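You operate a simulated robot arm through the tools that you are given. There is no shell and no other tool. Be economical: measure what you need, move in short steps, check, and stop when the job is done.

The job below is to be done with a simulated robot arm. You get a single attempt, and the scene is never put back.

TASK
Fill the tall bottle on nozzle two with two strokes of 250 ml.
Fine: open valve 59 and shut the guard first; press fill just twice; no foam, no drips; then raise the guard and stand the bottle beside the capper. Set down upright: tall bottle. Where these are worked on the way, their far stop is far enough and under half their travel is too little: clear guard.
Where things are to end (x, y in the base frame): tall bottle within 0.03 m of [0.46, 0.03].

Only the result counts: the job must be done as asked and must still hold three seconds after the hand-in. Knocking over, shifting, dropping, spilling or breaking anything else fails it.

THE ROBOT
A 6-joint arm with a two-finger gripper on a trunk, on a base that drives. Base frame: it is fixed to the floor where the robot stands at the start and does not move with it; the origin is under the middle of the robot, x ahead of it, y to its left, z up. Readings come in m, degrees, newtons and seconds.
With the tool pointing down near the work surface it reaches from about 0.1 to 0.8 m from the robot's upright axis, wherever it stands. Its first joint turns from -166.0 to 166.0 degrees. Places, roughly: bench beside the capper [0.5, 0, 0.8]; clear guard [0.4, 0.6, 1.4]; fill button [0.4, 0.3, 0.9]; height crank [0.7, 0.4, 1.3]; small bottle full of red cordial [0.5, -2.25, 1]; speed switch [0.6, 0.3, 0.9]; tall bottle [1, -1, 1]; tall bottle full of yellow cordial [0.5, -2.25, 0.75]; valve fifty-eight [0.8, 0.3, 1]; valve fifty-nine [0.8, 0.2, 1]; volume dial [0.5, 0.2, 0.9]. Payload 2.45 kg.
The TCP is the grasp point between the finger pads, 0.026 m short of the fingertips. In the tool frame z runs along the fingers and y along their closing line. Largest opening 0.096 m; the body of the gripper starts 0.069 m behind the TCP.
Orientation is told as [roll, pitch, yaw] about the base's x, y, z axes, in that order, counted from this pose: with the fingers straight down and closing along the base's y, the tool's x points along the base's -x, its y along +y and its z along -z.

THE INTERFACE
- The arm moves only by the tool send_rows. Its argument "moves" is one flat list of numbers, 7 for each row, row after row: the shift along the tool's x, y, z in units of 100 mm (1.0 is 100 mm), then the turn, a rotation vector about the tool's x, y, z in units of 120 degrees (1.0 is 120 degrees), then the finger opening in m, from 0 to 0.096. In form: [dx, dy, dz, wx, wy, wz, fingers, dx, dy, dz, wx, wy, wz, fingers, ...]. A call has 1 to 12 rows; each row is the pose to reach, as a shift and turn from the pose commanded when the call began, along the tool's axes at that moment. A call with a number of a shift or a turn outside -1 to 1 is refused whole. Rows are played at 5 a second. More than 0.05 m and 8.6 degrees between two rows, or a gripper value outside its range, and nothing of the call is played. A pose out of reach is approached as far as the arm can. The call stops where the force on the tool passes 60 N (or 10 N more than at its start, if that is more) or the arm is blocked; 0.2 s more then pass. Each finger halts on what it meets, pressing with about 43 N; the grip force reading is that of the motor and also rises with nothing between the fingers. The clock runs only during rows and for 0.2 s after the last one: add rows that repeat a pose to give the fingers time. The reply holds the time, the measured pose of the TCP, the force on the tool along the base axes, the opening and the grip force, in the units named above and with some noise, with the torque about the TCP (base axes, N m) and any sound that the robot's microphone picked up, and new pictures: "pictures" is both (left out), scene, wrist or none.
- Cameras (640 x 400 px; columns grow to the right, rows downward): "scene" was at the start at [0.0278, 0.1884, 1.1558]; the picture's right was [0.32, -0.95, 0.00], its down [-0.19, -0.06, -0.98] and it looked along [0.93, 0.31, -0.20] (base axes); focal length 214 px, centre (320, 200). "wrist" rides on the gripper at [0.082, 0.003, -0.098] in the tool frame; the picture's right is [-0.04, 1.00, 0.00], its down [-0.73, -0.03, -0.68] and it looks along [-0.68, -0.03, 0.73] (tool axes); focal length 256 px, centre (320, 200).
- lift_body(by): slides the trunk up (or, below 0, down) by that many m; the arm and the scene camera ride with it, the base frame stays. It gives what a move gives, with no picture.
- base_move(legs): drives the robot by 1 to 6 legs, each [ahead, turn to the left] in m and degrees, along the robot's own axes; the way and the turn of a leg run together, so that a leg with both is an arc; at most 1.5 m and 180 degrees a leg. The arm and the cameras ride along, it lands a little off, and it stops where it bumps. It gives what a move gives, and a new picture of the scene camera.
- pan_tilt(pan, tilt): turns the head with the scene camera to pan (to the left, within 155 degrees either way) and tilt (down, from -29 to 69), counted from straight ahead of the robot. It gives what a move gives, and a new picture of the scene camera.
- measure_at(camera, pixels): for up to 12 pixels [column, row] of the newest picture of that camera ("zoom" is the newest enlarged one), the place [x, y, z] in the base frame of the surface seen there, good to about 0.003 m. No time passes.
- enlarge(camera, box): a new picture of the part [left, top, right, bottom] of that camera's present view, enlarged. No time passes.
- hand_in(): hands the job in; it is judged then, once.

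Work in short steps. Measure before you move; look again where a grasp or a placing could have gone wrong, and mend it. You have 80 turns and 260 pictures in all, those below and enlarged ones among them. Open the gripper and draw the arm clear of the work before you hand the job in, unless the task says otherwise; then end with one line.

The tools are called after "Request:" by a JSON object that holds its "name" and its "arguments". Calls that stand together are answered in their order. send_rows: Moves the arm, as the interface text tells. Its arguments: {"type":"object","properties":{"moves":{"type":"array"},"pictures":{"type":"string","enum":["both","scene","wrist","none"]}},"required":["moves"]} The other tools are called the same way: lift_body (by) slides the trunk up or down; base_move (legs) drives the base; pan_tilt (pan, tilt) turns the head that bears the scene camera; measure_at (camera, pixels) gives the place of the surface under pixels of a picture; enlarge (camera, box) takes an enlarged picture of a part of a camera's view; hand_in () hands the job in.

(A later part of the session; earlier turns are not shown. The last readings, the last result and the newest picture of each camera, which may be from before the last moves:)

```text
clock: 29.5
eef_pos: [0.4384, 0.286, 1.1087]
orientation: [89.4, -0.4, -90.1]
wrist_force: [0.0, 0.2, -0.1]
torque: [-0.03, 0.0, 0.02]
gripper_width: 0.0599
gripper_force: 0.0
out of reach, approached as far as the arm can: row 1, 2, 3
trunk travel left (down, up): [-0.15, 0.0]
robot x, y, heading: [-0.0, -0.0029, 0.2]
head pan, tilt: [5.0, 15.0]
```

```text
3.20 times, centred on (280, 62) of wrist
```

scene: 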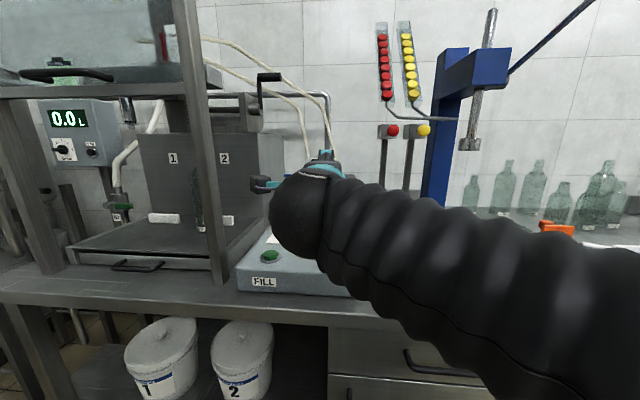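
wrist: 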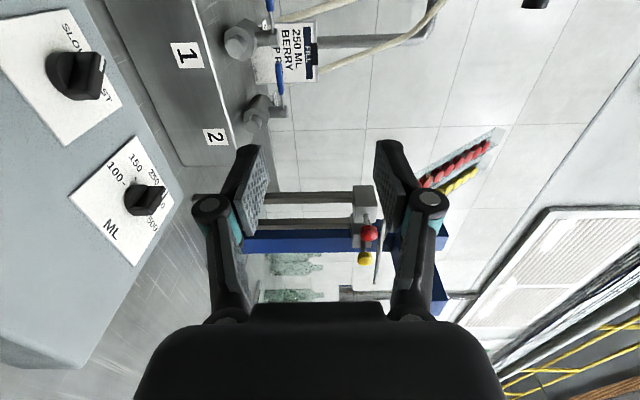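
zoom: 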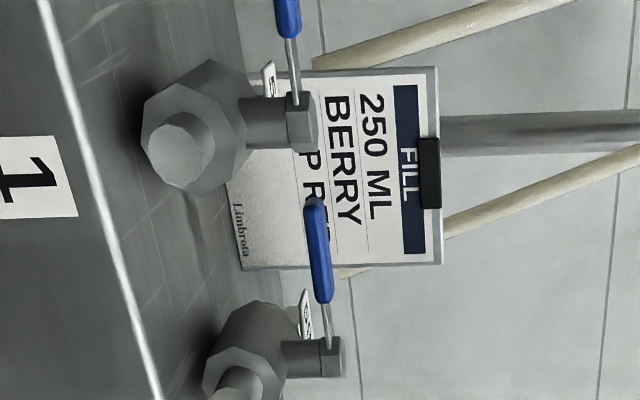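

The handle of valve 59 is the lower blue lever at zoom (318,250), its stem at (330,358). Measure.

Request:
{"name": "measure_at", "arguments": {"camera": "zoom", "pixels": [[313, 205], [318, 250], [325, 295], [327, 325], [332, 355], [300, 358], [288, 25], [300, 120], [304, 310], [248, 350], [355, 170], [190, 125]]}}

Request:
{"name": "enlarge", "arguments": {"camera": "wrist", "box": [255, 80, 295, 120]}}

```text
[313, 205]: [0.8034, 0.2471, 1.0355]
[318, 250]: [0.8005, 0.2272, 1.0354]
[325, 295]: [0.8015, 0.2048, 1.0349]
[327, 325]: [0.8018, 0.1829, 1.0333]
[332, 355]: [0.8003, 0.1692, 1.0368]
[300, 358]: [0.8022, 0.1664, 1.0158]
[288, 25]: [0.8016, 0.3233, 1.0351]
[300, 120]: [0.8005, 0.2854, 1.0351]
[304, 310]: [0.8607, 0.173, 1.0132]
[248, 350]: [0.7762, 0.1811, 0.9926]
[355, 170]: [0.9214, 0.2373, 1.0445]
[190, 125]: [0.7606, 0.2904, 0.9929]
```

```text
10.00 times, centred on (275, 100) of wrist
```

zoom: 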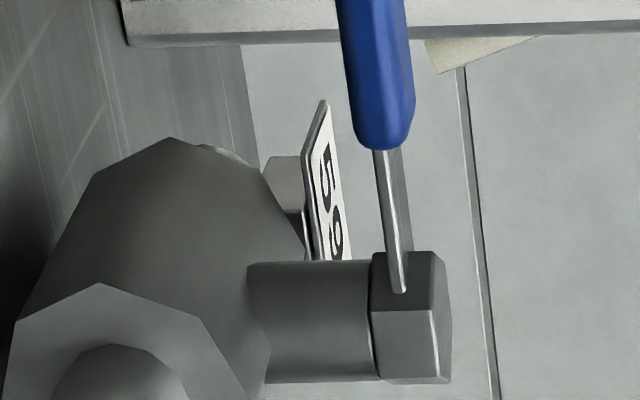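

Tag 59 confirmed on this valve: stem at (0.80,0.167), lever end y=0.247, z=1.035. I approach with open fingers.

Request:
{"name": "send_rows", "arguments": {"moves": [-0.2, -0.05, 0.3, 0, 0, 0, 0.06, -0.4, -0.1, 0.6, 0, 0, 0, 0.06, -0.6, -0.2, 1, 0, 0, 0, 0.06], "pictures": "none"}}

Request:
{"name": "send_rows", "arguments": {"moves": [0, -0.2, 0.4, 0, 0, 0, 0.06, 0, -0.4, 0.8, 0, 0, 0, 0.06, 0, -0.4, 1, 0, 0, 0, 0.06], "pictures": "wrist"}}

```text
clock: 30.3
eef_pos: [0.5381, 0.2203, 1.0983]
orientation: [89.5, -0.3, -89.8]
wrist_force: [-0.8, -0.2, -0.5]
torque: [-0.02, 0.0, 0.0]
gripper_width: 0.0602
gripper_force: 0.0
out of reach, approached as far as the arm can: row 1, 2, 3
trunk travel left (down, up): [-0.15, 0.0]
robot x, y, heading: [0.0011, -0.0025, -0.1]
head pan, tilt: [5.0, 15.0]
```

```text
clock: 31.1
eef_pos: [0.6438, 0.2225, 1.0853]
orientation: [89.0, -0.5, -89.9]
wrist_force: [0.2, 0.4, 0.9]
torque: [0.0, 0.05, 0.01]
gripper_width: 0.06
gripper_force: 0.2
out of reach, approached as far as the arm can: row 1, 2, 3
trunk travel left (down, up): [-0.15, 0.0]
robot x, y, heading: [-0.0016, 0.0024, 0.0]
head pan, tilt: [5.0, 15.0]
```

wrist: 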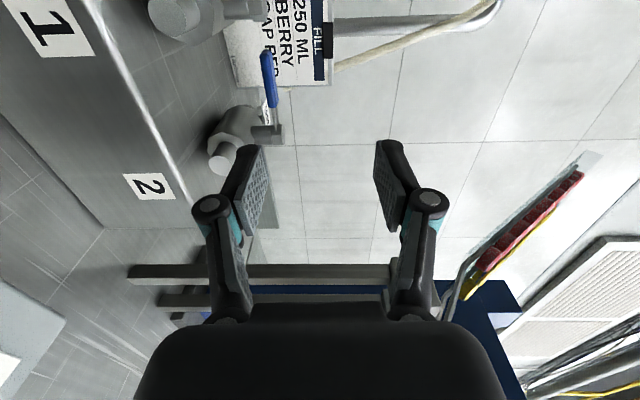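

The arm hits a lower limit with the tool level; I lower the trunk 0.05 m to bring the fingers to lever height (still 0.15 m short of the lever).

Request:
{"name": "lift_body", "arguments": {"by": -0.05}}

Request:
{"name": "send_rows", "arguments": {"moves": [0, 0, 0.1, 0, 0, 0, 0.06], "pictures": "wrist"}}

```text
clock: 32.0
eef_pos: [0.6435, 0.223, 1.0335]
orientation: [88.9, -0.4, -89.9]
wrist_force: [0.5, 0.3, 0.2]
torque: [-0.03, -0.01, -0.03]
gripper_width: 0.06
gripper_force: 0.0
trunk travel left (down, up): [-0.1, 0.05]
robot x, y, heading: [0.0004, -0.0008, -0.1]
head pan, tilt: [5.0, 15.0]
```

```text
clock: 32.4
eef_pos: [0.6554, 0.2226, 1.035]
orientation: [88.9, -0.4, -89.9]
wrist_force: [-0.5, -0.5, -0.5]
torque: [0.02, 0.04, 0.03]
gripper_width: 0.0599
gripper_force: 0.1
trunk travel left (down, up): [-0.1, 0.05]
robot x, y, heading: [0.0026, 0.0021, -0.0]
head pan, tilt: [5.0, 15.0]
```

wrist: 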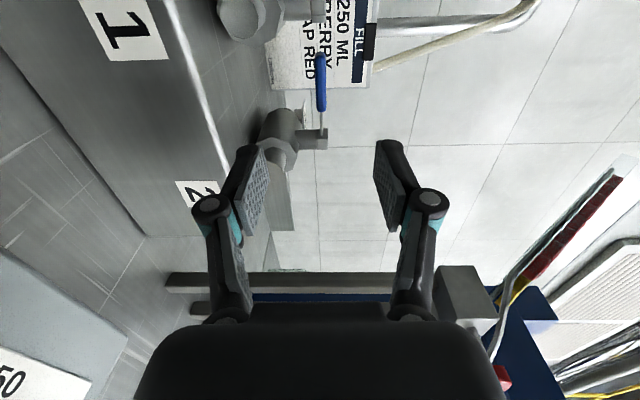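

Lever at column 320 lies centred between the fingers in height. Advance to x≈0.79.

Request:
{"name": "send_rows", "arguments": {"moves": [0, 0, 0.35, 0, 0, 0, 0.06, 0, 0, 0.7, 0, 0, 0, 0.06, 0, 0, 0.9, 0, 0, 0, 0.06], "pictures": "wrist"}}

```text
clock: 33.2
eef_pos: [0.7438, 0.2243, 1.0337]
orientation: [88.9, -0.4, -89.9]
wrist_force: [-0.6, -0.5, 1.3]
torque: [0.01, 0.01, 0.03]
gripper_width: 0.0601
gripper_force: 0.1
trunk travel left (down, up): [-0.1, 0.05]
robot x, y, heading: [0.0014, 0.0007, 0.1]
head pan, tilt: [5.0, 15.0]
```

wrist: 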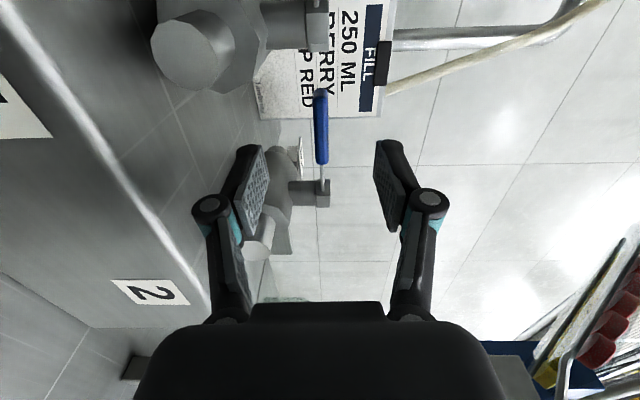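

Clear; advance the last 0.047 m and close.

Request:
{"name": "send_rows", "arguments": {"moves": [0, 0, 0.25, 0, 0, 0, 0.06, 0, 0, 0.47, 0, 0, 0, 0.06, 0, 0, 0.47, 0, 0, 0, 0.03, 0, 0, 0.47, 0, 0, 0, 0, 0, 0, 0.47, 0, 0, 0, 0], "pictures": "wrist"}}

```text
clock: 34.4
eef_pos: [0.789, 0.2226, 1.0331]
orientation: [89.0, -0.4, -89.9]
wrist_force: [4.3, 0.2, 3.1]
torque: [0.42, -0.19, 0.27]
gripper_width: 0.0097
gripper_force: 36.7
trunk travel left (down, up): [-0.1, 0.05]
robot x, y, heading: [-0.0008, -0.0006, 0.2]
head pan, tilt: [5.0, 15.0]
```

wrist: 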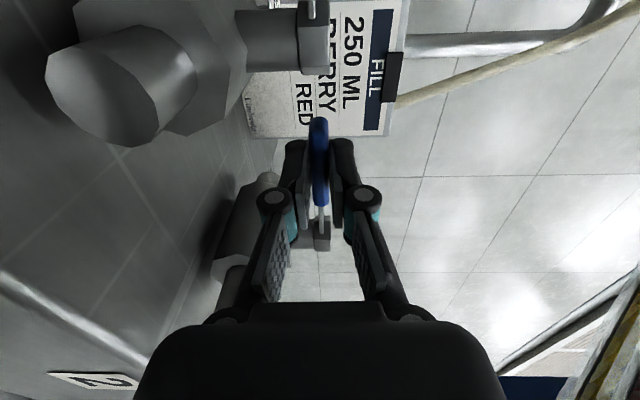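

Gripped. I swing the lever toward the robot along its arc, first 30° to feel the direction.

Request:
{"name": "send_rows", "arguments": {"moves": [-0.005, 0, -0.07, 0, 0, 0, 0, -0.019, 0, -0.145, 0, 0, 0, 0, -0.075, 0, -0.28, 0, 0, 0, 0], "pictures": "wrist"}}

```text
clock: 35.2
eef_pos: [0.7624, 0.217, 1.0328]
orientation: [89.0, -0.3, -89.7]
wrist_force: [11.4, 7.2, 10.6]
torque: [0.27, -0.22, 0.98]
gripper_width: 0.0101
gripper_force: 37.4
trunk travel left (down, up): [-0.1, 0.05]
robot x, y, heading: [-0.0012, 0.0011, 0.2]
head pan, tilt: [5.0, 15.0]
```

wrist: 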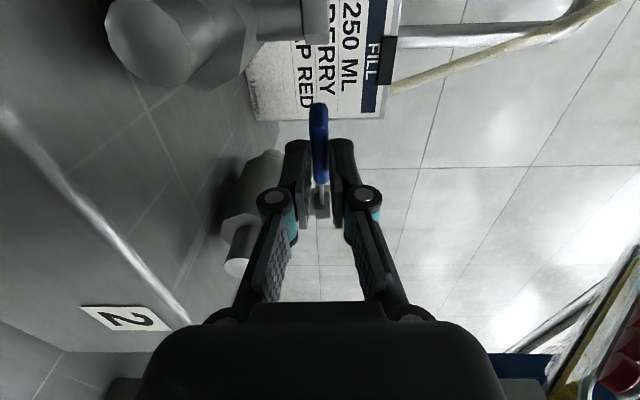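

I check whether the lever moved by measuring its tip.

Request:
{"name": "measure_at", "arguments": {"camera": "wrist", "pixels": [[318, 108], [319, 140], [320, 165], [322, 195], [320, 210]]}}

Request:
{"name": "enlarge", "arguments": {"camera": "wrist", "box": [260, 90, 380, 230]}}

```text
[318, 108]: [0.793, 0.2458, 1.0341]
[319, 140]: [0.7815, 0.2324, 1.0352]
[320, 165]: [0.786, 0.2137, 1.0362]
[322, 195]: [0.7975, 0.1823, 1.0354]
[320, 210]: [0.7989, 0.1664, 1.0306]
```

```text
2.86 times, centred on (320, 160) of wrist
```

zoom: 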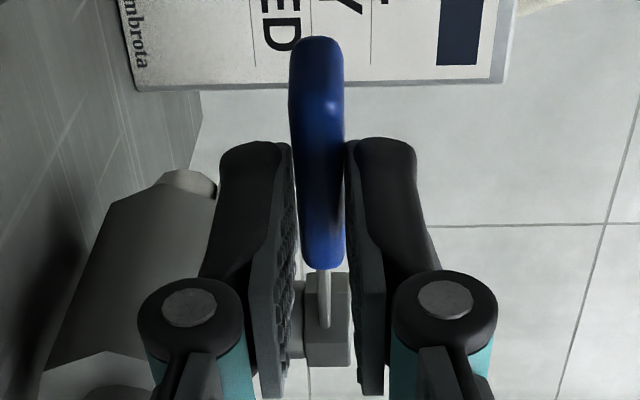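

The lever turned ~15° but slipped towards the fingertips; I open, advance 0.03 m, regrip deeper and continue the arc.

Request:
{"name": "send_rows", "arguments": {"moves": [0, 0, 0, 0, 0, 0, 0.04, 0, 0, 0.15, 0, 0, 0, 0.04, 0, 0, 0.34, 0, 0, 0, 0.04, 0, 0, 0.34, 0, 0, 0, 0.0, 0, 0, 0.34, 0, 0, 0, 0.0], "pictures": "wrist"}}

Request:
{"name": "measure_at", "arguments": {"camera": "wrist", "pixels": [[319, 125], [319, 140], [319, 155], [320, 190], [322, 220]]}}

```text
clock: 36.4
eef_pos: [0.7971, 0.2148, 1.0327]
orientation: [88.8, -0.4, -89.8]
wrist_force: [-6.2, -2.7, -5.5]
torque: [0.1, 0.07, -0.32]
gripper_width: 0.0081
gripper_force: 36.3
trunk travel left (down, up): [-0.1, 0.05]
robot x, y, heading: [0.0008, 0.0001, 0.1]
head pan, tilt: [5.0, 15.0]
```

wrist: 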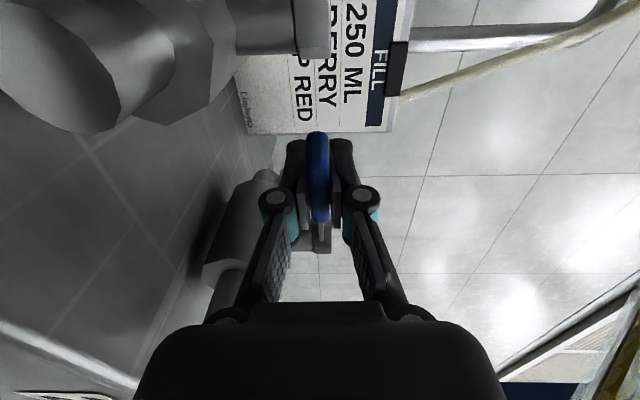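

```text
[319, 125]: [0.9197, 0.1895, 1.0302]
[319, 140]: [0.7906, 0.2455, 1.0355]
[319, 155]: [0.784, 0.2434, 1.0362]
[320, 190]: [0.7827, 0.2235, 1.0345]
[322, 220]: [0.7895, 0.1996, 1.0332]
```

Rotated only ~7°. I pull again in small steps and watch the force.

Request:
{"name": "send_rows", "arguments": {"moves": [0, 0, -0.05, 0, 0, 0, 0, 0, 0, -0.1, 0, 0, 0, 0], "pictures": "none"}}

Request:
{"name": "send_rows", "arguments": {"moves": [-0.02, 0, -0.05, 0, 0, 0, 0, -0.04, 0, -0.1, 0, 0, 0, 0], "pictures": "wrist"}}

Request:
{"name": "measure_at", "arguments": {"camera": "wrist", "pixels": [[319, 120], [319, 130], [319, 140], [319, 155], [320, 180], [322, 205], [322, 220]]}}

```text
clock: 37.0
eef_pos: [0.7897, 0.2146, 1.033]
orientation: [88.8, -0.4, -89.9]
wrist_force: [18.0, -0.3, 8.1]
torque: [-0.09, -0.13, 0.93]
gripper_width: 0.0086
gripper_force: 36.6
trunk travel left (down, up): [-0.1, 0.05]
robot x, y, heading: [-0.0013, 0.0, 0.3]
head pan, tilt: [5.0, 15.0]
```

```text
clock: 37.6
eef_pos: [0.7756, 0.2124, 1.0336]
orientation: [89.0, -0.4, -89.8]
wrist_force: [17.6, 4.1, 11.5]
torque: [-0.09, -0.32, 1.01]
gripper_width: 0.0095
gripper_force: 37.0
trunk travel left (down, up): [-0.1, 0.05]
robot x, y, heading: [-0.0004, -0.0005, -0.1]
head pan, tilt: [5.0, 15.0]
```

wrist: 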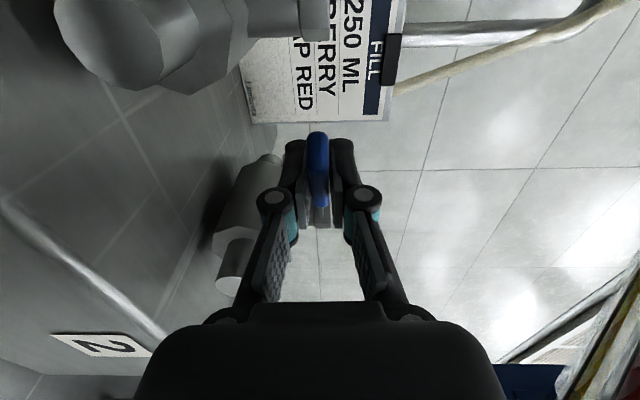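

```text
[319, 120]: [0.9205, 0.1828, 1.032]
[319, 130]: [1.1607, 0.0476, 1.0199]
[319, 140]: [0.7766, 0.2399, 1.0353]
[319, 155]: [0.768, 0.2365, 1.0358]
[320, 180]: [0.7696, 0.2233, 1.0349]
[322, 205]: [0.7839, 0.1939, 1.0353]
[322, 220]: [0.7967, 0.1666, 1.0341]
```

It turns now (~22°). Continue along the arc to ~55°.

Request:
{"name": "send_rows", "arguments": {"moves": [-0.04, 0, -0.08, 0, 0, 0, 0, -0.09, 0, -0.15, 0, 0, 0, 0, -0.15, 0, -0.22, 0, 0, 0, 0, -0.22, 0, -0.28, 0, 0, 0, 0], "pictures": "wrist"}}

Request:
{"name": "enlarge", "arguments": {"camera": "wrist", "box": [250, 90, 390, 250]}}

Request:
{"name": "measure_at", "arguments": {"camera": "wrist", "pixels": [[319, 130], [319, 140], [319, 155], [320, 180], [322, 205], [322, 220]]}}

```text
clock: 38.6
eef_pos: [0.7482, 0.1907, 1.0333]
orientation: [88.9, -0.5, -89.8]
wrist_force: [6.8, 15.6, 7.7]
torque: [0.43, -0.21, 1.14]
gripper_width: 0.0098
gripper_force: 37.3
trunk travel left (down, up): [-0.1, 0.05]
robot x, y, heading: [-0.0002, 0.0009, 0.0]
head pan, tilt: [5.0, 15.0]
```

wrist: 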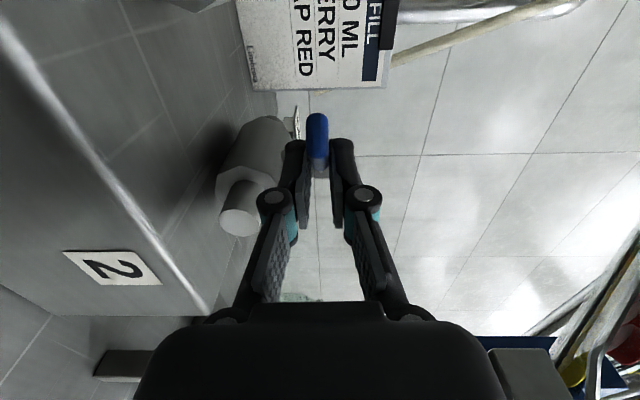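

```text
2.50 times, centred on (320, 170) of wrist
```

zoom: 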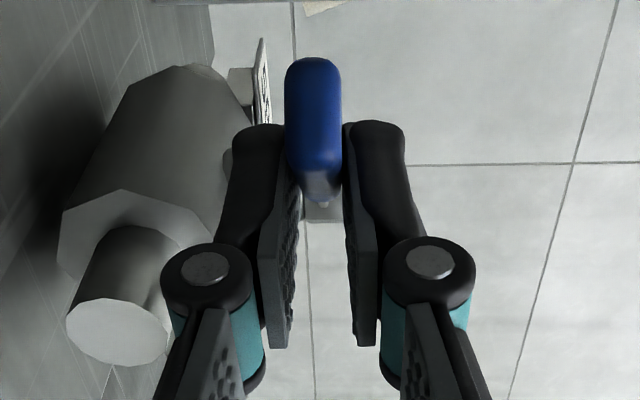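

```text
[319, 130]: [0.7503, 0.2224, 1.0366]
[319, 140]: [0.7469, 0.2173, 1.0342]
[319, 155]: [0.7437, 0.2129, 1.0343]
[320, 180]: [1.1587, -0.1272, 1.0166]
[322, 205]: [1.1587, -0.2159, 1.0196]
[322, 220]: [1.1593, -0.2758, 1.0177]
```

Lever at about 45°. Now dragging mainly in -y carries it toward the robot, with more lever entering the pads.

Request:
{"name": "send_rows", "arguments": {"moves": [-0.08, 0, -0.03, 0, 0, 0, 0, -0.16, 0, -0.06, 0, 0, 0, 0, -0.25, 0, -0.06, 0, 0, 0, 0, -0.33, 0, -0.06, 0, 0, 0, 0], "pictures": "wrist"}}

Request:
{"name": "enlarge", "arguments": {"camera": "wrist", "box": [250, 60, 390, 220]}}

```text
clock: 39.6
eef_pos: [0.7439, 0.1522, 1.0336]
orientation: [88.8, -0.4, -90.4]
wrist_force: [0.5, 0.4, -0.6]
torque: [0.03, -0.02, -0.08]
gripper_width: 0.0
gripper_force: 28.9
trunk travel left (down, up): [-0.1, 0.05]
robot x, y, heading: [-0.0012, 0.0033, -0.3]
head pan, tilt: [5.0, 15.0]
```

wrist: 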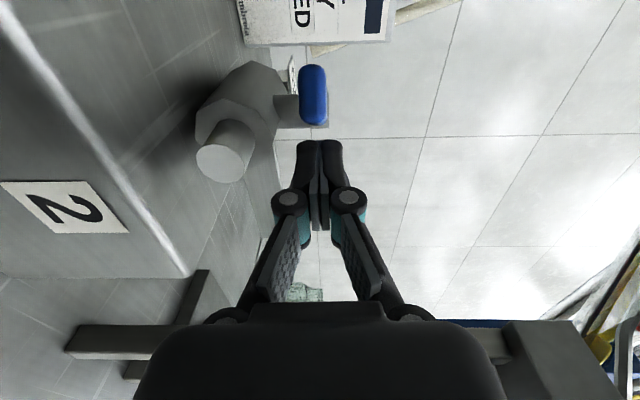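

```text
2.50 times, centred on (320, 140) of wrist
```

zoom: 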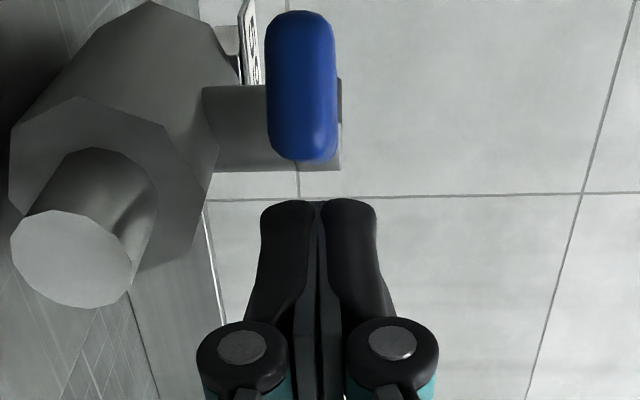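

It slipped off at around 60°. I'll measure the lever and push the rest from its +y side with the closed fingers.

Request:
{"name": "measure_at", "arguments": {"camera": "wrist", "pixels": [[313, 70], [313, 85], [313, 105], [313, 118], [288, 110], [260, 90], [215, 125], [323, 124]]}}

```text
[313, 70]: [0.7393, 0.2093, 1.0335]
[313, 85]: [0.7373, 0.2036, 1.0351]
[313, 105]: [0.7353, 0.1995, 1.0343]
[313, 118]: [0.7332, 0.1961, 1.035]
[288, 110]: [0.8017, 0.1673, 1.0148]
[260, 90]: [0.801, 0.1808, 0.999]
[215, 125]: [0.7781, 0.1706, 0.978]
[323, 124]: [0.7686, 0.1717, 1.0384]
```

Lever is at ~61°. Back off, go round to y≈0.245, advance to tip x≈0.75, and push toward -y.

Request:
{"name": "send_rows", "arguments": {"moves": [0, 0, -0.4, 0, 0, 0, 0, 0.1, 0, -0.54, 0, 0, 0, 0, 0.5, 0, -0.54, 0, 0, 0, 0, 0.93, 0, -0.54, 0, 0, 0, 0, 0.93, 0, -0.22, 0, 0, 0, 0], "pictures": "none"}}

Request:
{"name": "send_rows", "arguments": {"moves": [-0.2, 0, 0, 0, 0, 0, 0, -0.35, 0, 0, 0, 0, 0, 0, -0.5, 0, 0, 0, 0, 0, 0, -0.6, 0, 0, 0, 0, 0, 0], "pictures": "wrist"}}

```text
clock: 40.8
eef_pos: [0.7201, 0.2513, 1.0354]
orientation: [88.9, -0.5, -89.9]
wrist_force: [-0.4, -0.7, 0.8]
torque: [0.05, 0.06, -0.01]
gripper_width: 0.0
gripper_force: 28.7
trunk travel left (down, up): [-0.1, 0.05]
robot x, y, heading: [0.0013, 0.0007, 0.3]
head pan, tilt: [5.0, 15.0]
```

```text
clock: 41.8
eef_pos: [0.7206, 0.1886, 1.0331]
orientation: [88.9, -0.4, -90.1]
wrist_force: [0.5, 0.1, 0.1]
torque: [-0.01, -0.02, 0.01]
gripper_width: 0.0
gripper_force: 28.3
trunk travel left (down, up): [-0.1, 0.05]
robot x, y, heading: [-0.0013, -0.0008, -0.1]
head pan, tilt: [5.0, 15.0]
```

wrist: 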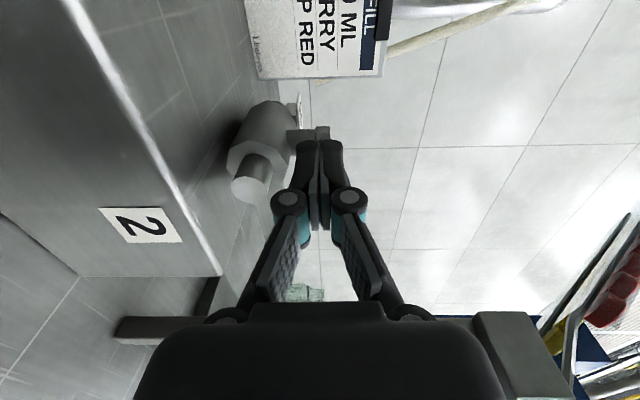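

The lever is hidden behind the fingers, so near 85–90°. Push 0.012 m more to feel the stop, then look.

Request:
{"name": "send_rows", "arguments": {"moves": [-0.06, 0, 0, 0, 0, 0, 0, -0.12, 0, 0, 0, 0, 0, 0], "pictures": "none"}}

Request:
{"name": "send_rows", "arguments": {"moves": [0.2, 0, -0.2, 0, 0, 0, 0, 0.3, 0, -0.6, 0, 0, 0, 0, 0.3, 0, -0.9, 0, 0, 0, 0], "pictures": "wrist"}}

Request:
{"name": "enlarge", "arguments": {"camera": "wrist", "box": [220, 60, 360, 200]}}

```text
clock: 42.4
eef_pos: [0.72, 0.1822, 1.0335]
orientation: [88.9, -0.4, -89.4]
wrist_force: [4.3, 26.1, 3.2]
torque: [0.03, 0.2, 0.56]
gripper_width: 0.0059
gripper_force: 28.9
trunk travel left (down, up): [-0.1, 0.05]
robot x, y, heading: [0.0017, -0.0006, 0.4]
head pan, tilt: [5.0, 15.0]
```

```text
clock: 43.2
eef_pos: [0.631, 0.2068, 1.0366]
orientation: [89.0, -0.5, -90.0]
wrist_force: [-0.2, -0.2, 0.2]
torque: [0.0, -0.03, 0.01]
gripper_width: 0.0
gripper_force: 28.4
trunk travel left (down, up): [-0.1, 0.05]
robot x, y, heading: [0.0023, -0.002, -0.0]
head pan, tilt: [5.0, 15.0]
```

wrist: 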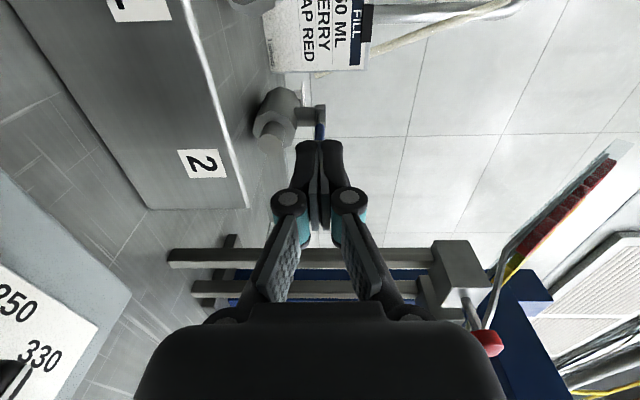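

```text
2.86 times, centred on (290, 130) of wrist
```

zoom: 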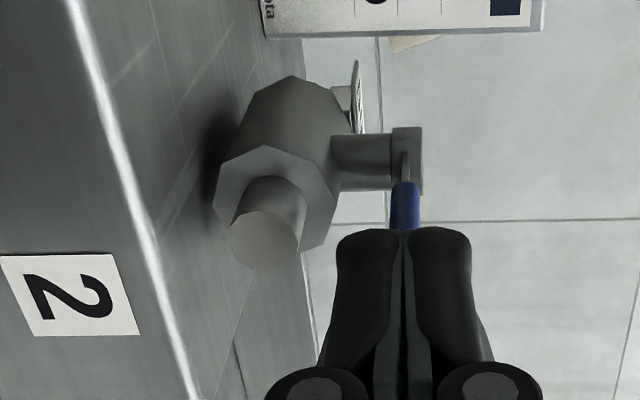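

Stop reached: lever lies along the pipe, valve 59 open. Now retract, raise the trunk, and look at the guard handle.

Request:
{"name": "send_rows", "arguments": {"moves": [0, 0.1, -0.4, 0, 0, 0, 0, 0, 0.2, -0.8, 0, 0, 0, 0, 0, 0.3, -1, 0, 0, 0, 0], "pictures": "none"}}

Request:
{"name": "lift_body", "arguments": {"by": 0.05}}

Request:
{"name": "pan_tilt", "arguments": {"pan": 55, "tilt": 5}}

Request:
{"name": "enlarge", "arguments": {"camera": "scene", "box": [240, 100, 440, 225]}}

```text
clock: 44.0
eef_pos: [0.5309, 0.2091, 1.0695]
orientation: [88.9, -0.4, -89.9]
wrist_force: [-1.2, 0.3, -0.5]
torque: [0.0, -0.03, -0.04]
gripper_width: 0.0001
gripper_force: 28.5
trunk travel left (down, up): [-0.1, 0.05]
robot x, y, heading: [-0.0013, 0.0003, 0.1]
head pan, tilt: [5.0, 15.0]
```

```text
clock: 44.9
eef_pos: [0.531, 0.2085, 1.1183]
orientation: [88.9, -0.4, -89.9]
wrist_force: [0.1, 0.4, 0.8]
torque: [0.01, 0.0, 0.0]
gripper_width: 0.0003
gripper_force: 28.5
trunk travel left (down, up): [-0.15, 0.0]
robot x, y, heading: [0.0021, 0.0, -0.1]
head pan, tilt: [5.0, 15.0]
```

```text
clock: 46.1
eef_pos: [0.5315, 0.2094, 1.1192]
orientation: [88.9, -0.5, -89.9]
wrist_force: [0.2, -0.1, 0.1]
torque: [-0.02, 0.0, -0.02]
gripper_width: 0.0
gripper_force: 27.8
trunk travel left (down, up): [-0.15, 0.0]
robot x, y, heading: [-0.0004, -0.0027, 0.1]
head pan, tilt: [55.0, 5.0]
```

scene: 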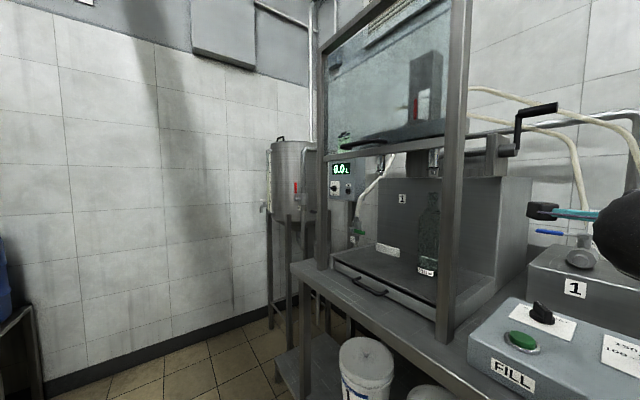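

```text
3.20 times, centred on (340, 162) of scene
```

zoom: 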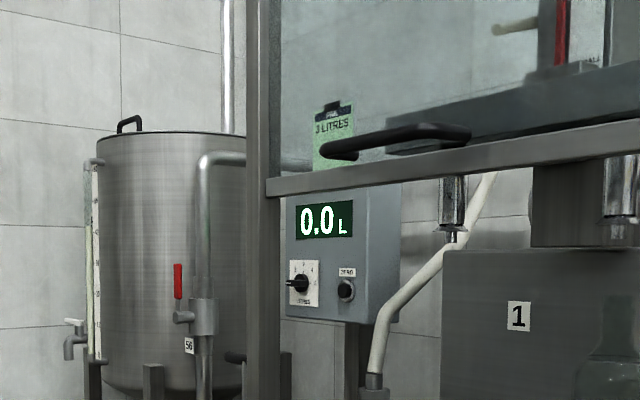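

Request:
{"name": "measure_at", "arguments": {"camera": "zoom", "pixels": [[328, 150], [345, 145], [380, 137], [420, 130], [455, 133], [300, 182], [400, 166], [560, 145], [262, 200], [340, 156]]}}

Request:
{"name": "measure_at", "arguments": {"camera": "scene", "pixels": [[365, 290], [385, 292], [350, 278], [330, 268], [436, 300], [450, 100], [320, 150], [400, 290], [445, 325], [428, 215], [426, 270], [434, 160]]}}

```text
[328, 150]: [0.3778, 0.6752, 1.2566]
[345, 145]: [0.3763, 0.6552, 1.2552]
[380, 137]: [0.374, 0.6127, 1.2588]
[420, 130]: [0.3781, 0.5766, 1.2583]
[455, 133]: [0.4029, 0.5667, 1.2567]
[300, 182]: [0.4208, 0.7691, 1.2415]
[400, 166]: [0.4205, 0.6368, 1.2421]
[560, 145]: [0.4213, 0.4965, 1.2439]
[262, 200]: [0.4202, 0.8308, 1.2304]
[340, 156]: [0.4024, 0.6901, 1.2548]
```

```text
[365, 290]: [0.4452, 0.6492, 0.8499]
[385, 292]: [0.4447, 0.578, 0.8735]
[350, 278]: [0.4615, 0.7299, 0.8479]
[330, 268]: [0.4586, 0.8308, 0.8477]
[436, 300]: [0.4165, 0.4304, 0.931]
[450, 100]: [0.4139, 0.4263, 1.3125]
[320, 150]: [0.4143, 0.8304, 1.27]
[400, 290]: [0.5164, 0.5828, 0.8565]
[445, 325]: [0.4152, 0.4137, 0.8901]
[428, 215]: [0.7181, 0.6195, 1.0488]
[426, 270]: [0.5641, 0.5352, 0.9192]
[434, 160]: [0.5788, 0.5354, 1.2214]
```

The handle bar runs along y (0.575–0.675) at x≈0.375, z≈1.257. I retract and go left with the tool level, staying in front of the right post at (0.415,0.42).

Request:
{"name": "send_rows", "arguments": {"moves": [0, 0.1, -0.4, 0, 0, 0, 0, 0, 0.3, -0.8, 0, 0, 0, 0, 0, 0.5, -1, 0, 0, 0, 0, 0, 0.8, -1, 0, 0, 0, 0, 0, 1, -1, 0, 0, 0, 0], "pictures": "none"}}

Request:
{"name": "send_rows", "arguments": {"moves": [0.2, 0.1, -0.4, 0, 0, 0, 0, 0.4, 0.2, -0.7, 0, 0, 0, 0, 0.7, 0.3, -1, 0, 0, 0, 0, 1, 0.5, -1, 0, 0, 0, 0], "pictures": "scene"}}

```text
clock: 47.3
eef_pos: [0.4321, 0.2083, 1.2236]
orientation: [88.9, -0.4, -89.8]
wrist_force: [0.1, 0.0, 0.0]
torque: [-0.01, -0.01, 0.02]
gripper_width: 0.0
gripper_force: 28.5
trunk travel left (down, up): [-0.15, 0.0]
robot x, y, heading: [-0.0008, 0.0008, 0.0]
head pan, tilt: [55.0, 5.0]
```

```text
clock: 48.3
eef_pos: [0.3317, 0.3061, 1.2762]
orientation: [88.9, -0.1, -89.8]
wrist_force: [0.0, -0.8, -0.2]
torque: [-0.01, 0.04, 0.08]
gripper_width: 0.0001
gripper_force: 28.6
trunk travel left (down, up): [-0.15, 0.0]
robot x, y, heading: [-0.0032, 0.0006, -0.0]
head pan, tilt: [55.0, 5.0]
```

scene: 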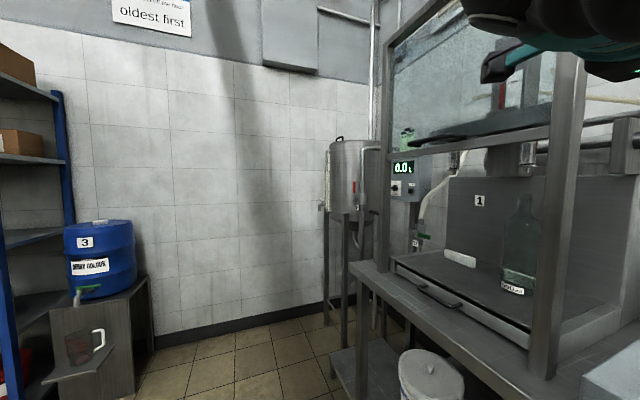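

Good, z 1.276. Continue left to y≈0.6 keeping x≈0.32 (tips 0.35, in front of the post).

Request:
{"name": "send_rows", "arguments": {"moves": [0.3, 0.05, -0.1, 0, 0, 0, 0, 0.6, 0.1, -0.1, 0, 0, 0, 0, 1, 0.2, -0.1, 0, 0, 0, 0], "pictures": "none"}}

Request:
{"name": "send_rows", "arguments": {"moves": [0.3, 0, 0, 0, 0, 0, 0, 0.6, 0, 0, 0, 0, 0, 0, 1, 0, 0, 0, 0, 0, 0], "pictures": "scene"}}

```text
clock: 49.1
eef_pos: [0.3235, 0.4201, 1.2937]
orientation: [88.9, -0.9, -89.7]
wrist_force: [0.1, 0.8, 0.0]
torque: [0.01, -0.01, -0.17]
gripper_width: 0.0
gripper_force: 28.5
trunk travel left (down, up): [-0.15, 0.0]
robot x, y, heading: [0.0015, -0.0007, -0.1]
head pan, tilt: [55.0, 5.0]
```

```text
clock: 49.9
eef_pos: [0.3217, 0.4826, 1.2574]
orientation: [88.8, -0.9, -89.7]
wrist_force: [-0.7, 1.4, -0.7]
torque: [-0.02, -0.04, -0.13]
gripper_width: 0.0
gripper_force: 29.1
out of reach, approached as far as the arm can: row 1, 2, 3
trunk travel left (down, up): [-0.15, 0.0]
robot x, y, heading: [-0.0037, 0.0007, -0.2]
head pan, tilt: [55.0, 5.0]
```

scene: 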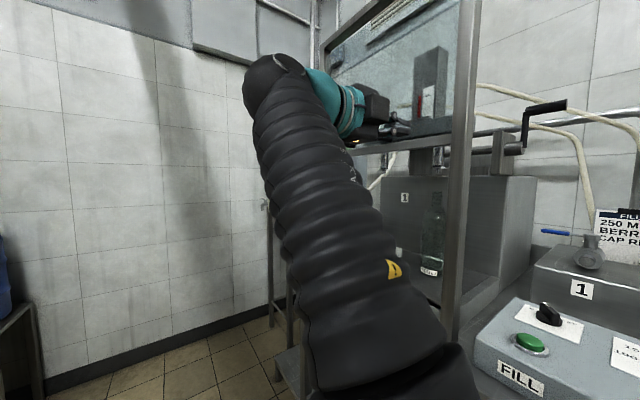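

Out of reach to the left with the level tool, so I'll bring the base to y≈0.3 instead. First fold the arm back in front.

Request:
{"name": "send_rows", "arguments": {"moves": [-0.3, 0, -0.1, 0, 0, 0, 0, -0.6, 0, -0.1, 0, 0, 0, 0, -1, 0, -0.1, 0, 0, 0, 0], "pictures": "none"}}

Request:
{"name": "send_rows", "arguments": {"moves": [-0.3, 0, 0, 0, 0, 0, 0, -0.6, 0, 0, 0, 0, 0, 0, -1, 0, 0, 0, 0, 0, 0], "pictures": "none"}}

Request:
{"name": "send_rows", "arguments": {"moves": [-0.3, 0, 0, 0, 0, 0, 0, -0.6, 0, 0, 0, 0, 0, 0, -1, 0, 0, 0, 0, 0, 0], "pictures": "none"}}

Request:
{"name": "pan_tilt", "arguments": {"pan": 30, "tilt": 60}}

```text
clock: 50.7
eef_pos: [0.3152, 0.4052, 1.302]
orientation: [88.8, -0.3, -89.9]
wrist_force: [-0.2, 0.7, -0.9]
torque: [0.0, -0.02, -0.06]
gripper_width: 0.0001
gripper_force: 28.8
out of reach, approached as far as the arm can: row 1, 2, 3
trunk travel left (down, up): [-0.15, 0.0]
robot x, y, heading: [0.0003, 0.0004, 0.0]
head pan, tilt: [55.0, 5.0]
```

```text
clock: 51.5
eef_pos: [0.3155, 0.3255, 1.3431]
orientation: [88.7, -0.4, -90.0]
wrist_force: [-0.3, 1.3, -0.7]
torque: [0.02, -0.03, -0.04]
gripper_width: 0.0
gripper_force: 28.5
out of reach, approached as far as the arm can: row 1, 2, 3
trunk travel left (down, up): [-0.15, 0.0]
robot x, y, heading: [-0.001, 0.0013, 0.3]
head pan, tilt: [55.0, 5.0]
```

```text
clock: 52.3
eef_pos: [0.3205, 0.2372, 1.3758]
orientation: [88.8, -0.8, -90.3]
wrist_force: [1.2, 1.4, 0.1]
torque: [0.01, 0.01, -0.12]
gripper_width: 0.0
gripper_force: 28.8
out of reach, approached as far as the arm can: row 1, 2, 3
trunk travel left (down, up): [-0.15, 0.0]
robot x, y, heading: [-0.0018, -0.0006, 0.0]
head pan, tilt: [55.0, 5.0]
```

```text
clock: 53.5
eef_pos: [0.3179, 0.2337, 1.3754]
orientation: [88.8, -0.6, -90.1]
wrist_force: [-0.1, -0.2, 0.3]
torque: [-0.02, -0.01, -0.01]
gripper_width: 0.0002
gripper_force: 28.0
trunk travel left (down, up): [-0.15, 0.0]
robot x, y, heading: [-0.0007, 0.0005, 0.1]
head pan, tilt: [30.0, 60.0]
```

scene: 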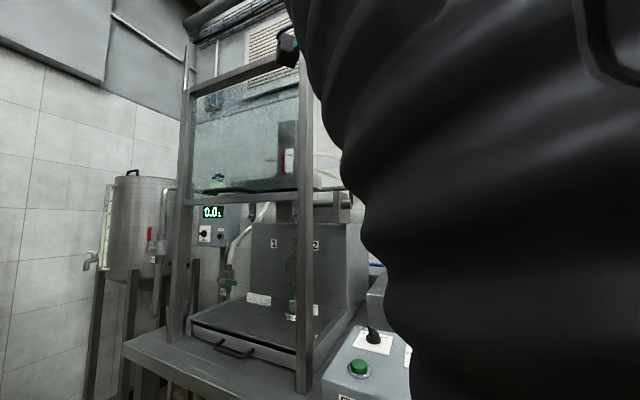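

The arm is compact (radius ≈0.4). Drive: turn left 90°, ahead 0.3, turn right 90°.

Request:
{"name": "base_move", "arguments": {"legs": [[0, 90], [0.3, 0], [0, -90]]}}

Request:
{"name": "pan_tilt", "arguments": {"pan": 40, "tilt": 5}}

```text
clock: 63.3
eef_pos: [0.2949, 0.5534, 1.3744]
orientation: [88.6, -0.7, -87.0]
wrist_force: [0.3, -0.4, 0.4]
torque: [-0.01, -0.01, -0.01]
gripper_width: 0.0
gripper_force: 29.3
trunk travel left (down, up): [-0.15, 0.0]
robot x, y, heading: [-0.0068, 0.2947, 2.9]
head pan, tilt: [30.0, 60.0]
```

scene: 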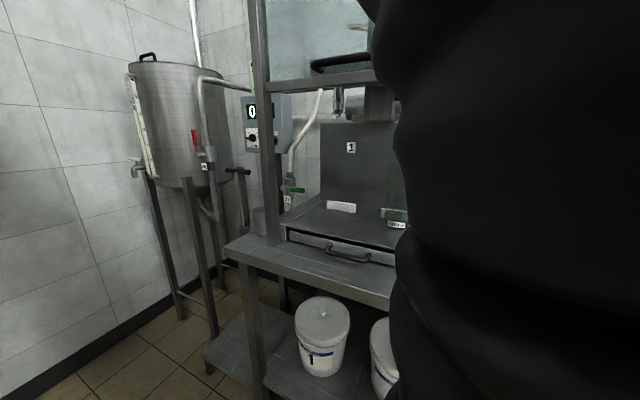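

```text
clock: 64.5
eef_pos: [0.2955, 0.5565, 1.3722]
orientation: [88.7, -1.0, -87.0]
wrist_force: [0.1, -0.6, 0.1]
torque: [0.02, 0.0, 0.01]
gripper_width: 0.0
gripper_force: 28.3
trunk travel left (down, up): [-0.15, 0.0]
robot x, y, heading: [-0.008, 0.2963, 2.9]
head pan, tilt: [40.0, 5.0]
```

scene: 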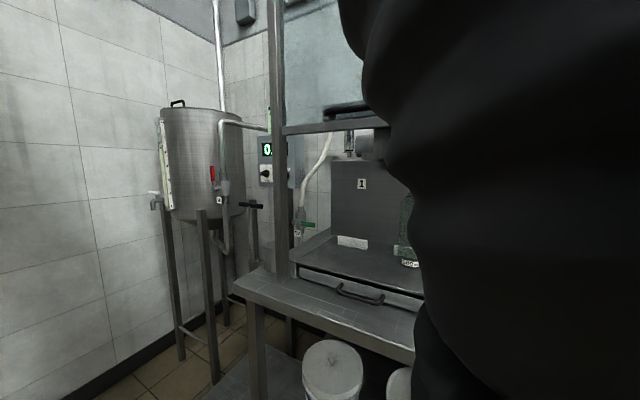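

Base now at (-0.008,0.296), heading 2.9°. Move the opened gripper in front of the handle at z≈1.257.

Request:
{"name": "send_rows", "arguments": {"moves": [0.2, -0.3, 0, 0, 0, 0, 0.03, 0.4, -0.6, 0.05, 0, 0, 0, 0.05, 0.63, -1, 0.1, 0, 0, 0, 0.05], "pictures": "both"}}

```text
clock: 65.3
eef_pos: [0.2993, 0.6361, 1.3429]
orientation: [88.7, -0.7, -87.0]
wrist_force: [-0.4, -0.9, -0.1]
torque: [0.04, 0.08, 0.06]
gripper_width: 0.0501
gripper_force: 0.1
out of reach, approached as far as the arm can: row 1, 2, 3
trunk travel left (down, up): [-0.15, 0.0]
robot x, y, heading: [-0.0087, 0.2939, 3.1]
head pan, tilt: [40.0, 5.0]
```

scene: 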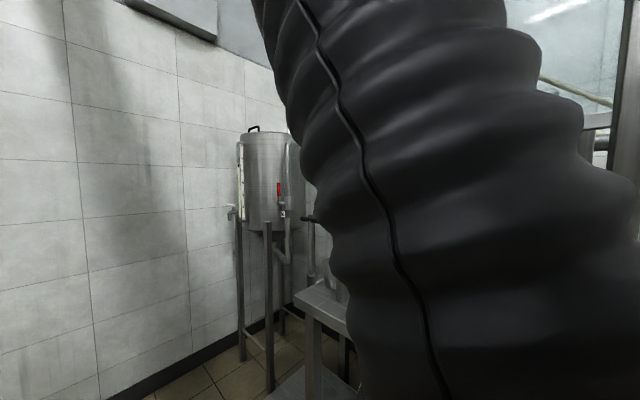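
wrist: 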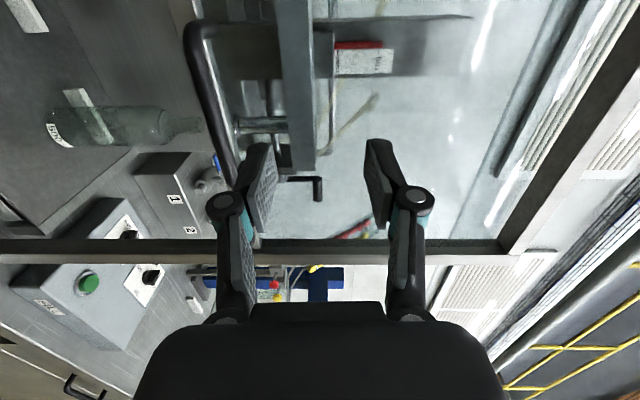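

The arm is too folded to come low here; I back the base off 0.18 m (straightening heading) so the handle is in a better reach range.

Request:
{"name": "base_move", "arguments": {"legs": [[-0.18, -2.9]]}}

Request:
{"name": "send_rows", "arguments": {"moves": [0, 0, 0.3, 0, 0, 0, 0.05, -0.1, -0.2, 0.6, 0, 0, 0, 0.05, -0.2, -0.5, 0.9, 0, 0, 0, 0.05, -0.2, -0.85, 0.9, 0, 0, 0, 0.05], "pictures": "both"}}

```text
clock: 66.8
eef_pos: [0.14, 0.6167, 1.3413]
orientation: [88.8, -0.8, -89.9]
wrist_force: [-0.4, 0.0, 0.2]
torque: [0.05, 0.02, 0.0]
gripper_width: 0.05
gripper_force: 0.1
trunk travel left (down, up): [-0.15, 0.0]
robot x, y, heading: [-0.185, 0.2908, -0.1]
head pan, tilt: [40.0, 5.0]
```

scene: 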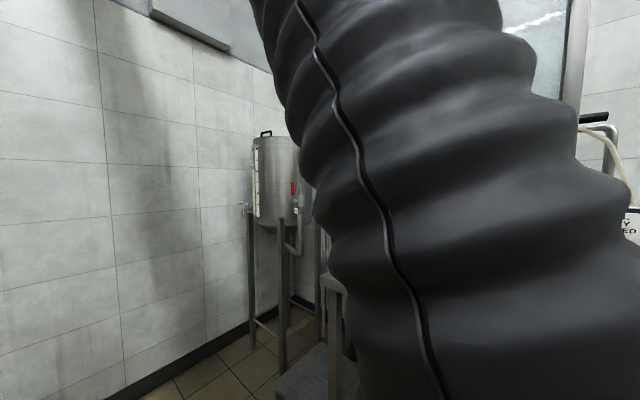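

```text
clock: 67.8
eef_pos: [0.2402, 0.6213, 1.3253]
orientation: [88.6, -0.9, -89.9]
wrist_force: [-0.1, -0.7, -0.4]
torque: [-0.01, 0.0, 0.02]
gripper_width: 0.0501
gripper_force: 0.1
out of reach, approached as far as the arm can: row 2, 3, 4
trunk travel left (down, up): [-0.15, 0.0]
robot x, y, heading: [-0.183, 0.2918, 0.3]
head pan, tilt: [40.0, 5.0]
```

scene: 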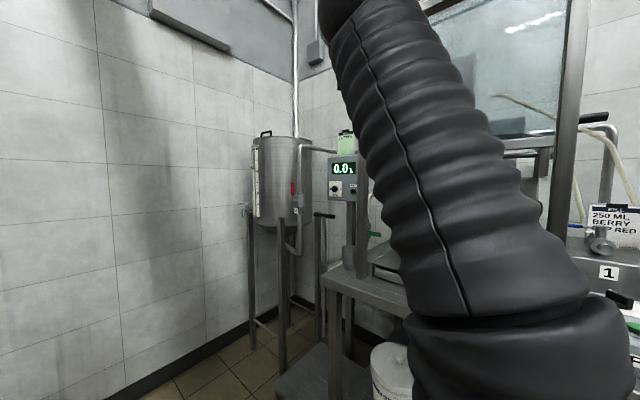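
wrist: 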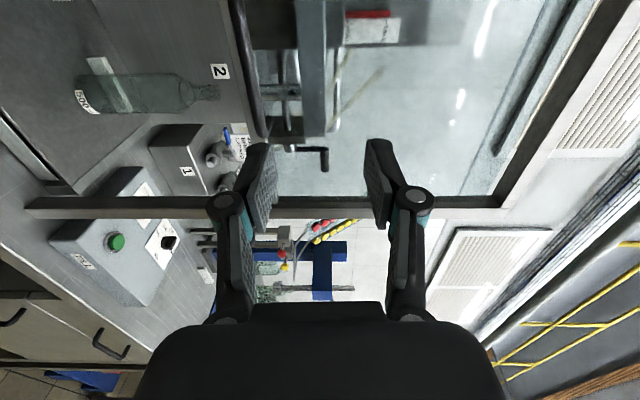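

TCP (0.240,0.621,1.325). Close the fingers and go forward above the handle bar (x≈0.365, z≈1.30).

Request:
{"name": "send_rows", "arguments": {"moves": [0, 0, 0.3, 0, 0, 0, 0.02, 0, 0, 0.6, 0, 0, 0, 0, 0, 0, 0.9, 0, 0, 0, 0], "pictures": "none"}}

Request:
{"name": "send_rows", "arguments": {"moves": [0, -0.1, 0.15, 0, 0, 0, 0, 0, -0.2, 0.32, 0, 0, 0, 0], "pictures": "wrist"}}

```text
clock: 68.6
eef_pos: [0.3262, 0.6218, 1.3062]
orientation: [88.7, -0.8, -89.7]
wrist_force: [-0.4, 0.3, -0.4]
torque: [0.01, 0.0, -0.01]
gripper_width: 0.0
gripper_force: 28.5
out of reach, approached as far as the arm can: row 1, 2, 3
trunk travel left (down, up): [-0.15, 0.0]
robot x, y, heading: [-0.1838, 0.2912, 0.2]
head pan, tilt: [40.0, 5.0]
```

```text
clock: 69.2
eef_pos: [0.3585, 0.6236, 1.2908]
orientation: [88.6, -0.8, -89.9]
wrist_force: [-0.4, 0.0, 0.7]
torque: [-0.02, 0.0, 0.02]
gripper_width: 0.0
gripper_force: 28.2
out of reach, approached as far as the arm can: row 2
trunk travel left (down, up): [-0.15, 0.0]
robot x, y, heading: [-0.1849, 0.2901, 0.1]
head pan, tilt: [40.0, 5.0]
```

wrist: 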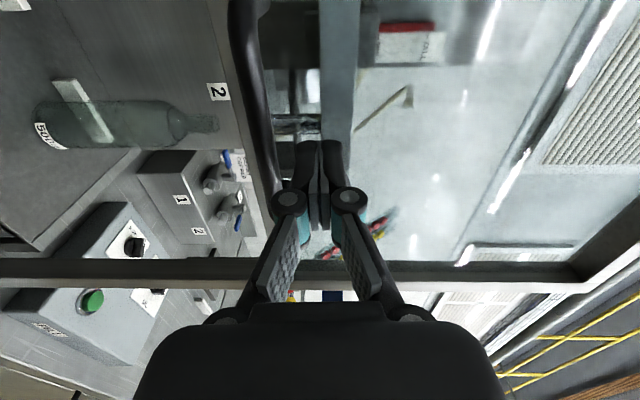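

Fingers lie just above the bar. I advance 8 mm and press down by lowering the trunk in a first small step.

Request:
{"name": "send_rows", "arguments": {"moves": [0, 0, 0.08, 0, 0, 0, 0], "pictures": "none"}}

Request:
{"name": "lift_body", "arguments": {"by": -0.05}}

Request:
{"name": "enlarge", "arguments": {"camera": "wrist", "box": [120, 0, 480, 240]}}

```text
clock: 69.6
eef_pos: [0.3668, 0.6219, 1.2902]
orientation: [88.5, -0.8, -89.9]
wrist_force: [-0.4, 0.1, -0.1]
torque: [-0.03, -0.02, -0.04]
gripper_width: 0.0001
gripper_force: 28.5
trunk travel left (down, up): [-0.15, 0.0]
robot x, y, heading: [-0.1835, 0.2896, 0.1]
head pan, tilt: [40.0, 5.0]
```

```text
clock: 70.5
eef_pos: [0.3676, 0.6227, 1.2409]
orientation: [88.6, -0.9, -90.0]
wrist_force: [0.0, 0.3, 0.1]
torque: [0.02, 0.01, -0.01]
gripper_width: 0.0
gripper_force: 28.0
trunk travel left (down, up): [-0.1, 0.05]
robot x, y, heading: [-0.1838, 0.2925, 0.0]
head pan, tilt: [40.0, 5.0]
```

```text
1.67 times, centred on (300, 120) of wrist
```

zoom: 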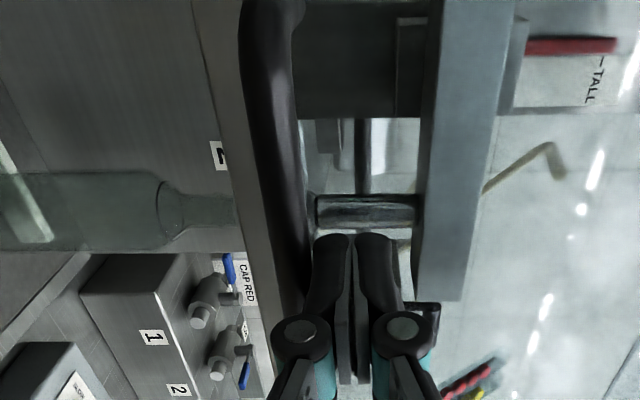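

The guard moves along (handle still just below the fingers). Continue down with the trunk.

Request:
{"name": "lift_body", "arguments": {"by": -0.1}}

Request:
{"name": "enlarge", "arguments": {"camera": "wrist", "box": [120, 0, 480, 240]}}

Request:
{"name": "measure_at", "arguments": {"camera": "zoom", "pixels": [[265, 60], [270, 150], [280, 200]]}}

```text
clock: 71.8
eef_pos: [0.3666, 0.6228, 1.1412]
orientation: [88.6, -0.8, -89.9]
wrist_force: [0.5, 0.0, -0.3]
torque: [0.01, 0.01, 0.0]
gripper_width: 0.0002
gripper_force: 28.6
trunk travel left (down, up): [0.0, 0.15]
robot x, y, heading: [-0.1824, 0.2922, 0.0]
head pan, tilt: [40.0, 5.0]
```

```text
1.67 times, centred on (300, 120) of wrist
```

zoom: 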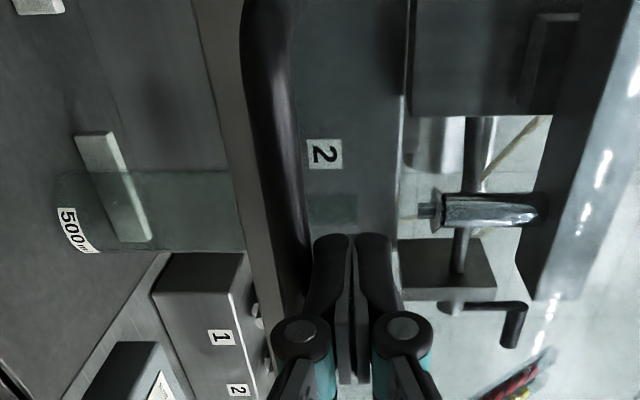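

```text
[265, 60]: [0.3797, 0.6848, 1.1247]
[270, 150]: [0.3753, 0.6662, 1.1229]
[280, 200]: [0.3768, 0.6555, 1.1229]
```

Handle is at z=1.123, guard follows easily. Continue with the arm: lower 0.1 m while tilting the fingers down.

Request:
{"name": "send_rows", "arguments": {"moves": [0, -0.16, 0, 0.06, 0, 0, 0, 0, -0.32, 0.02, 0.12, 0, 0, 0, 0, -0.48, 0.03, 0.18, 0, 0, 0, 0, -0.64, 0.04, 0.24, 0, 0, 0, 0, -0.8, 0.05, 0.3, 0, 0, 0, 0, -1, 0.05, 0.36, 0, 0, 0], "pictures": "both"}}

```text
clock: 73.2
eef_pos: [0.3441, 0.5958, 0.9844]
orientation: [45.2, -0.9, -90.0]
wrist_force: [0.2, 0.3, -0.4]
torque: [-0.03, -0.01, -0.01]
gripper_width: 0.0
gripper_force: 28.2
out of reach, approached as far as the arm can: row 1, 2, 3, 4, 5, 6
trunk travel left (down, up): [0.0, 0.15]
robot x, y, heading: [-0.1848, 0.2926, 0.1]
head pan, tilt: [40.0, 5.0]
```

scene: 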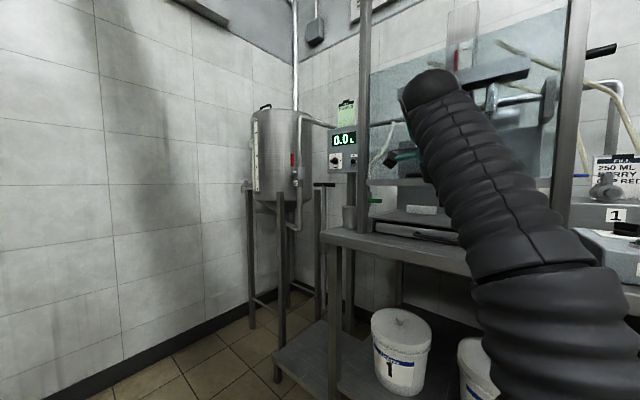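
wrist: 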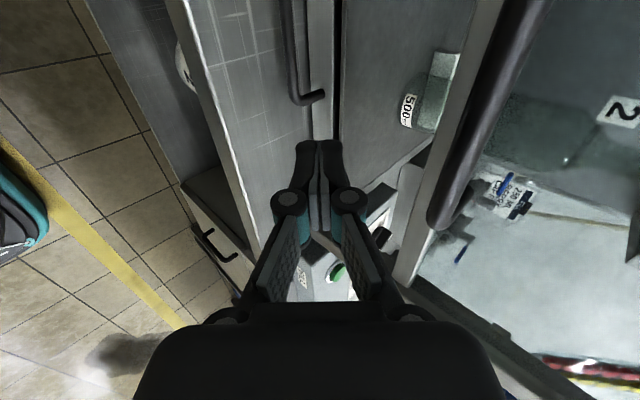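

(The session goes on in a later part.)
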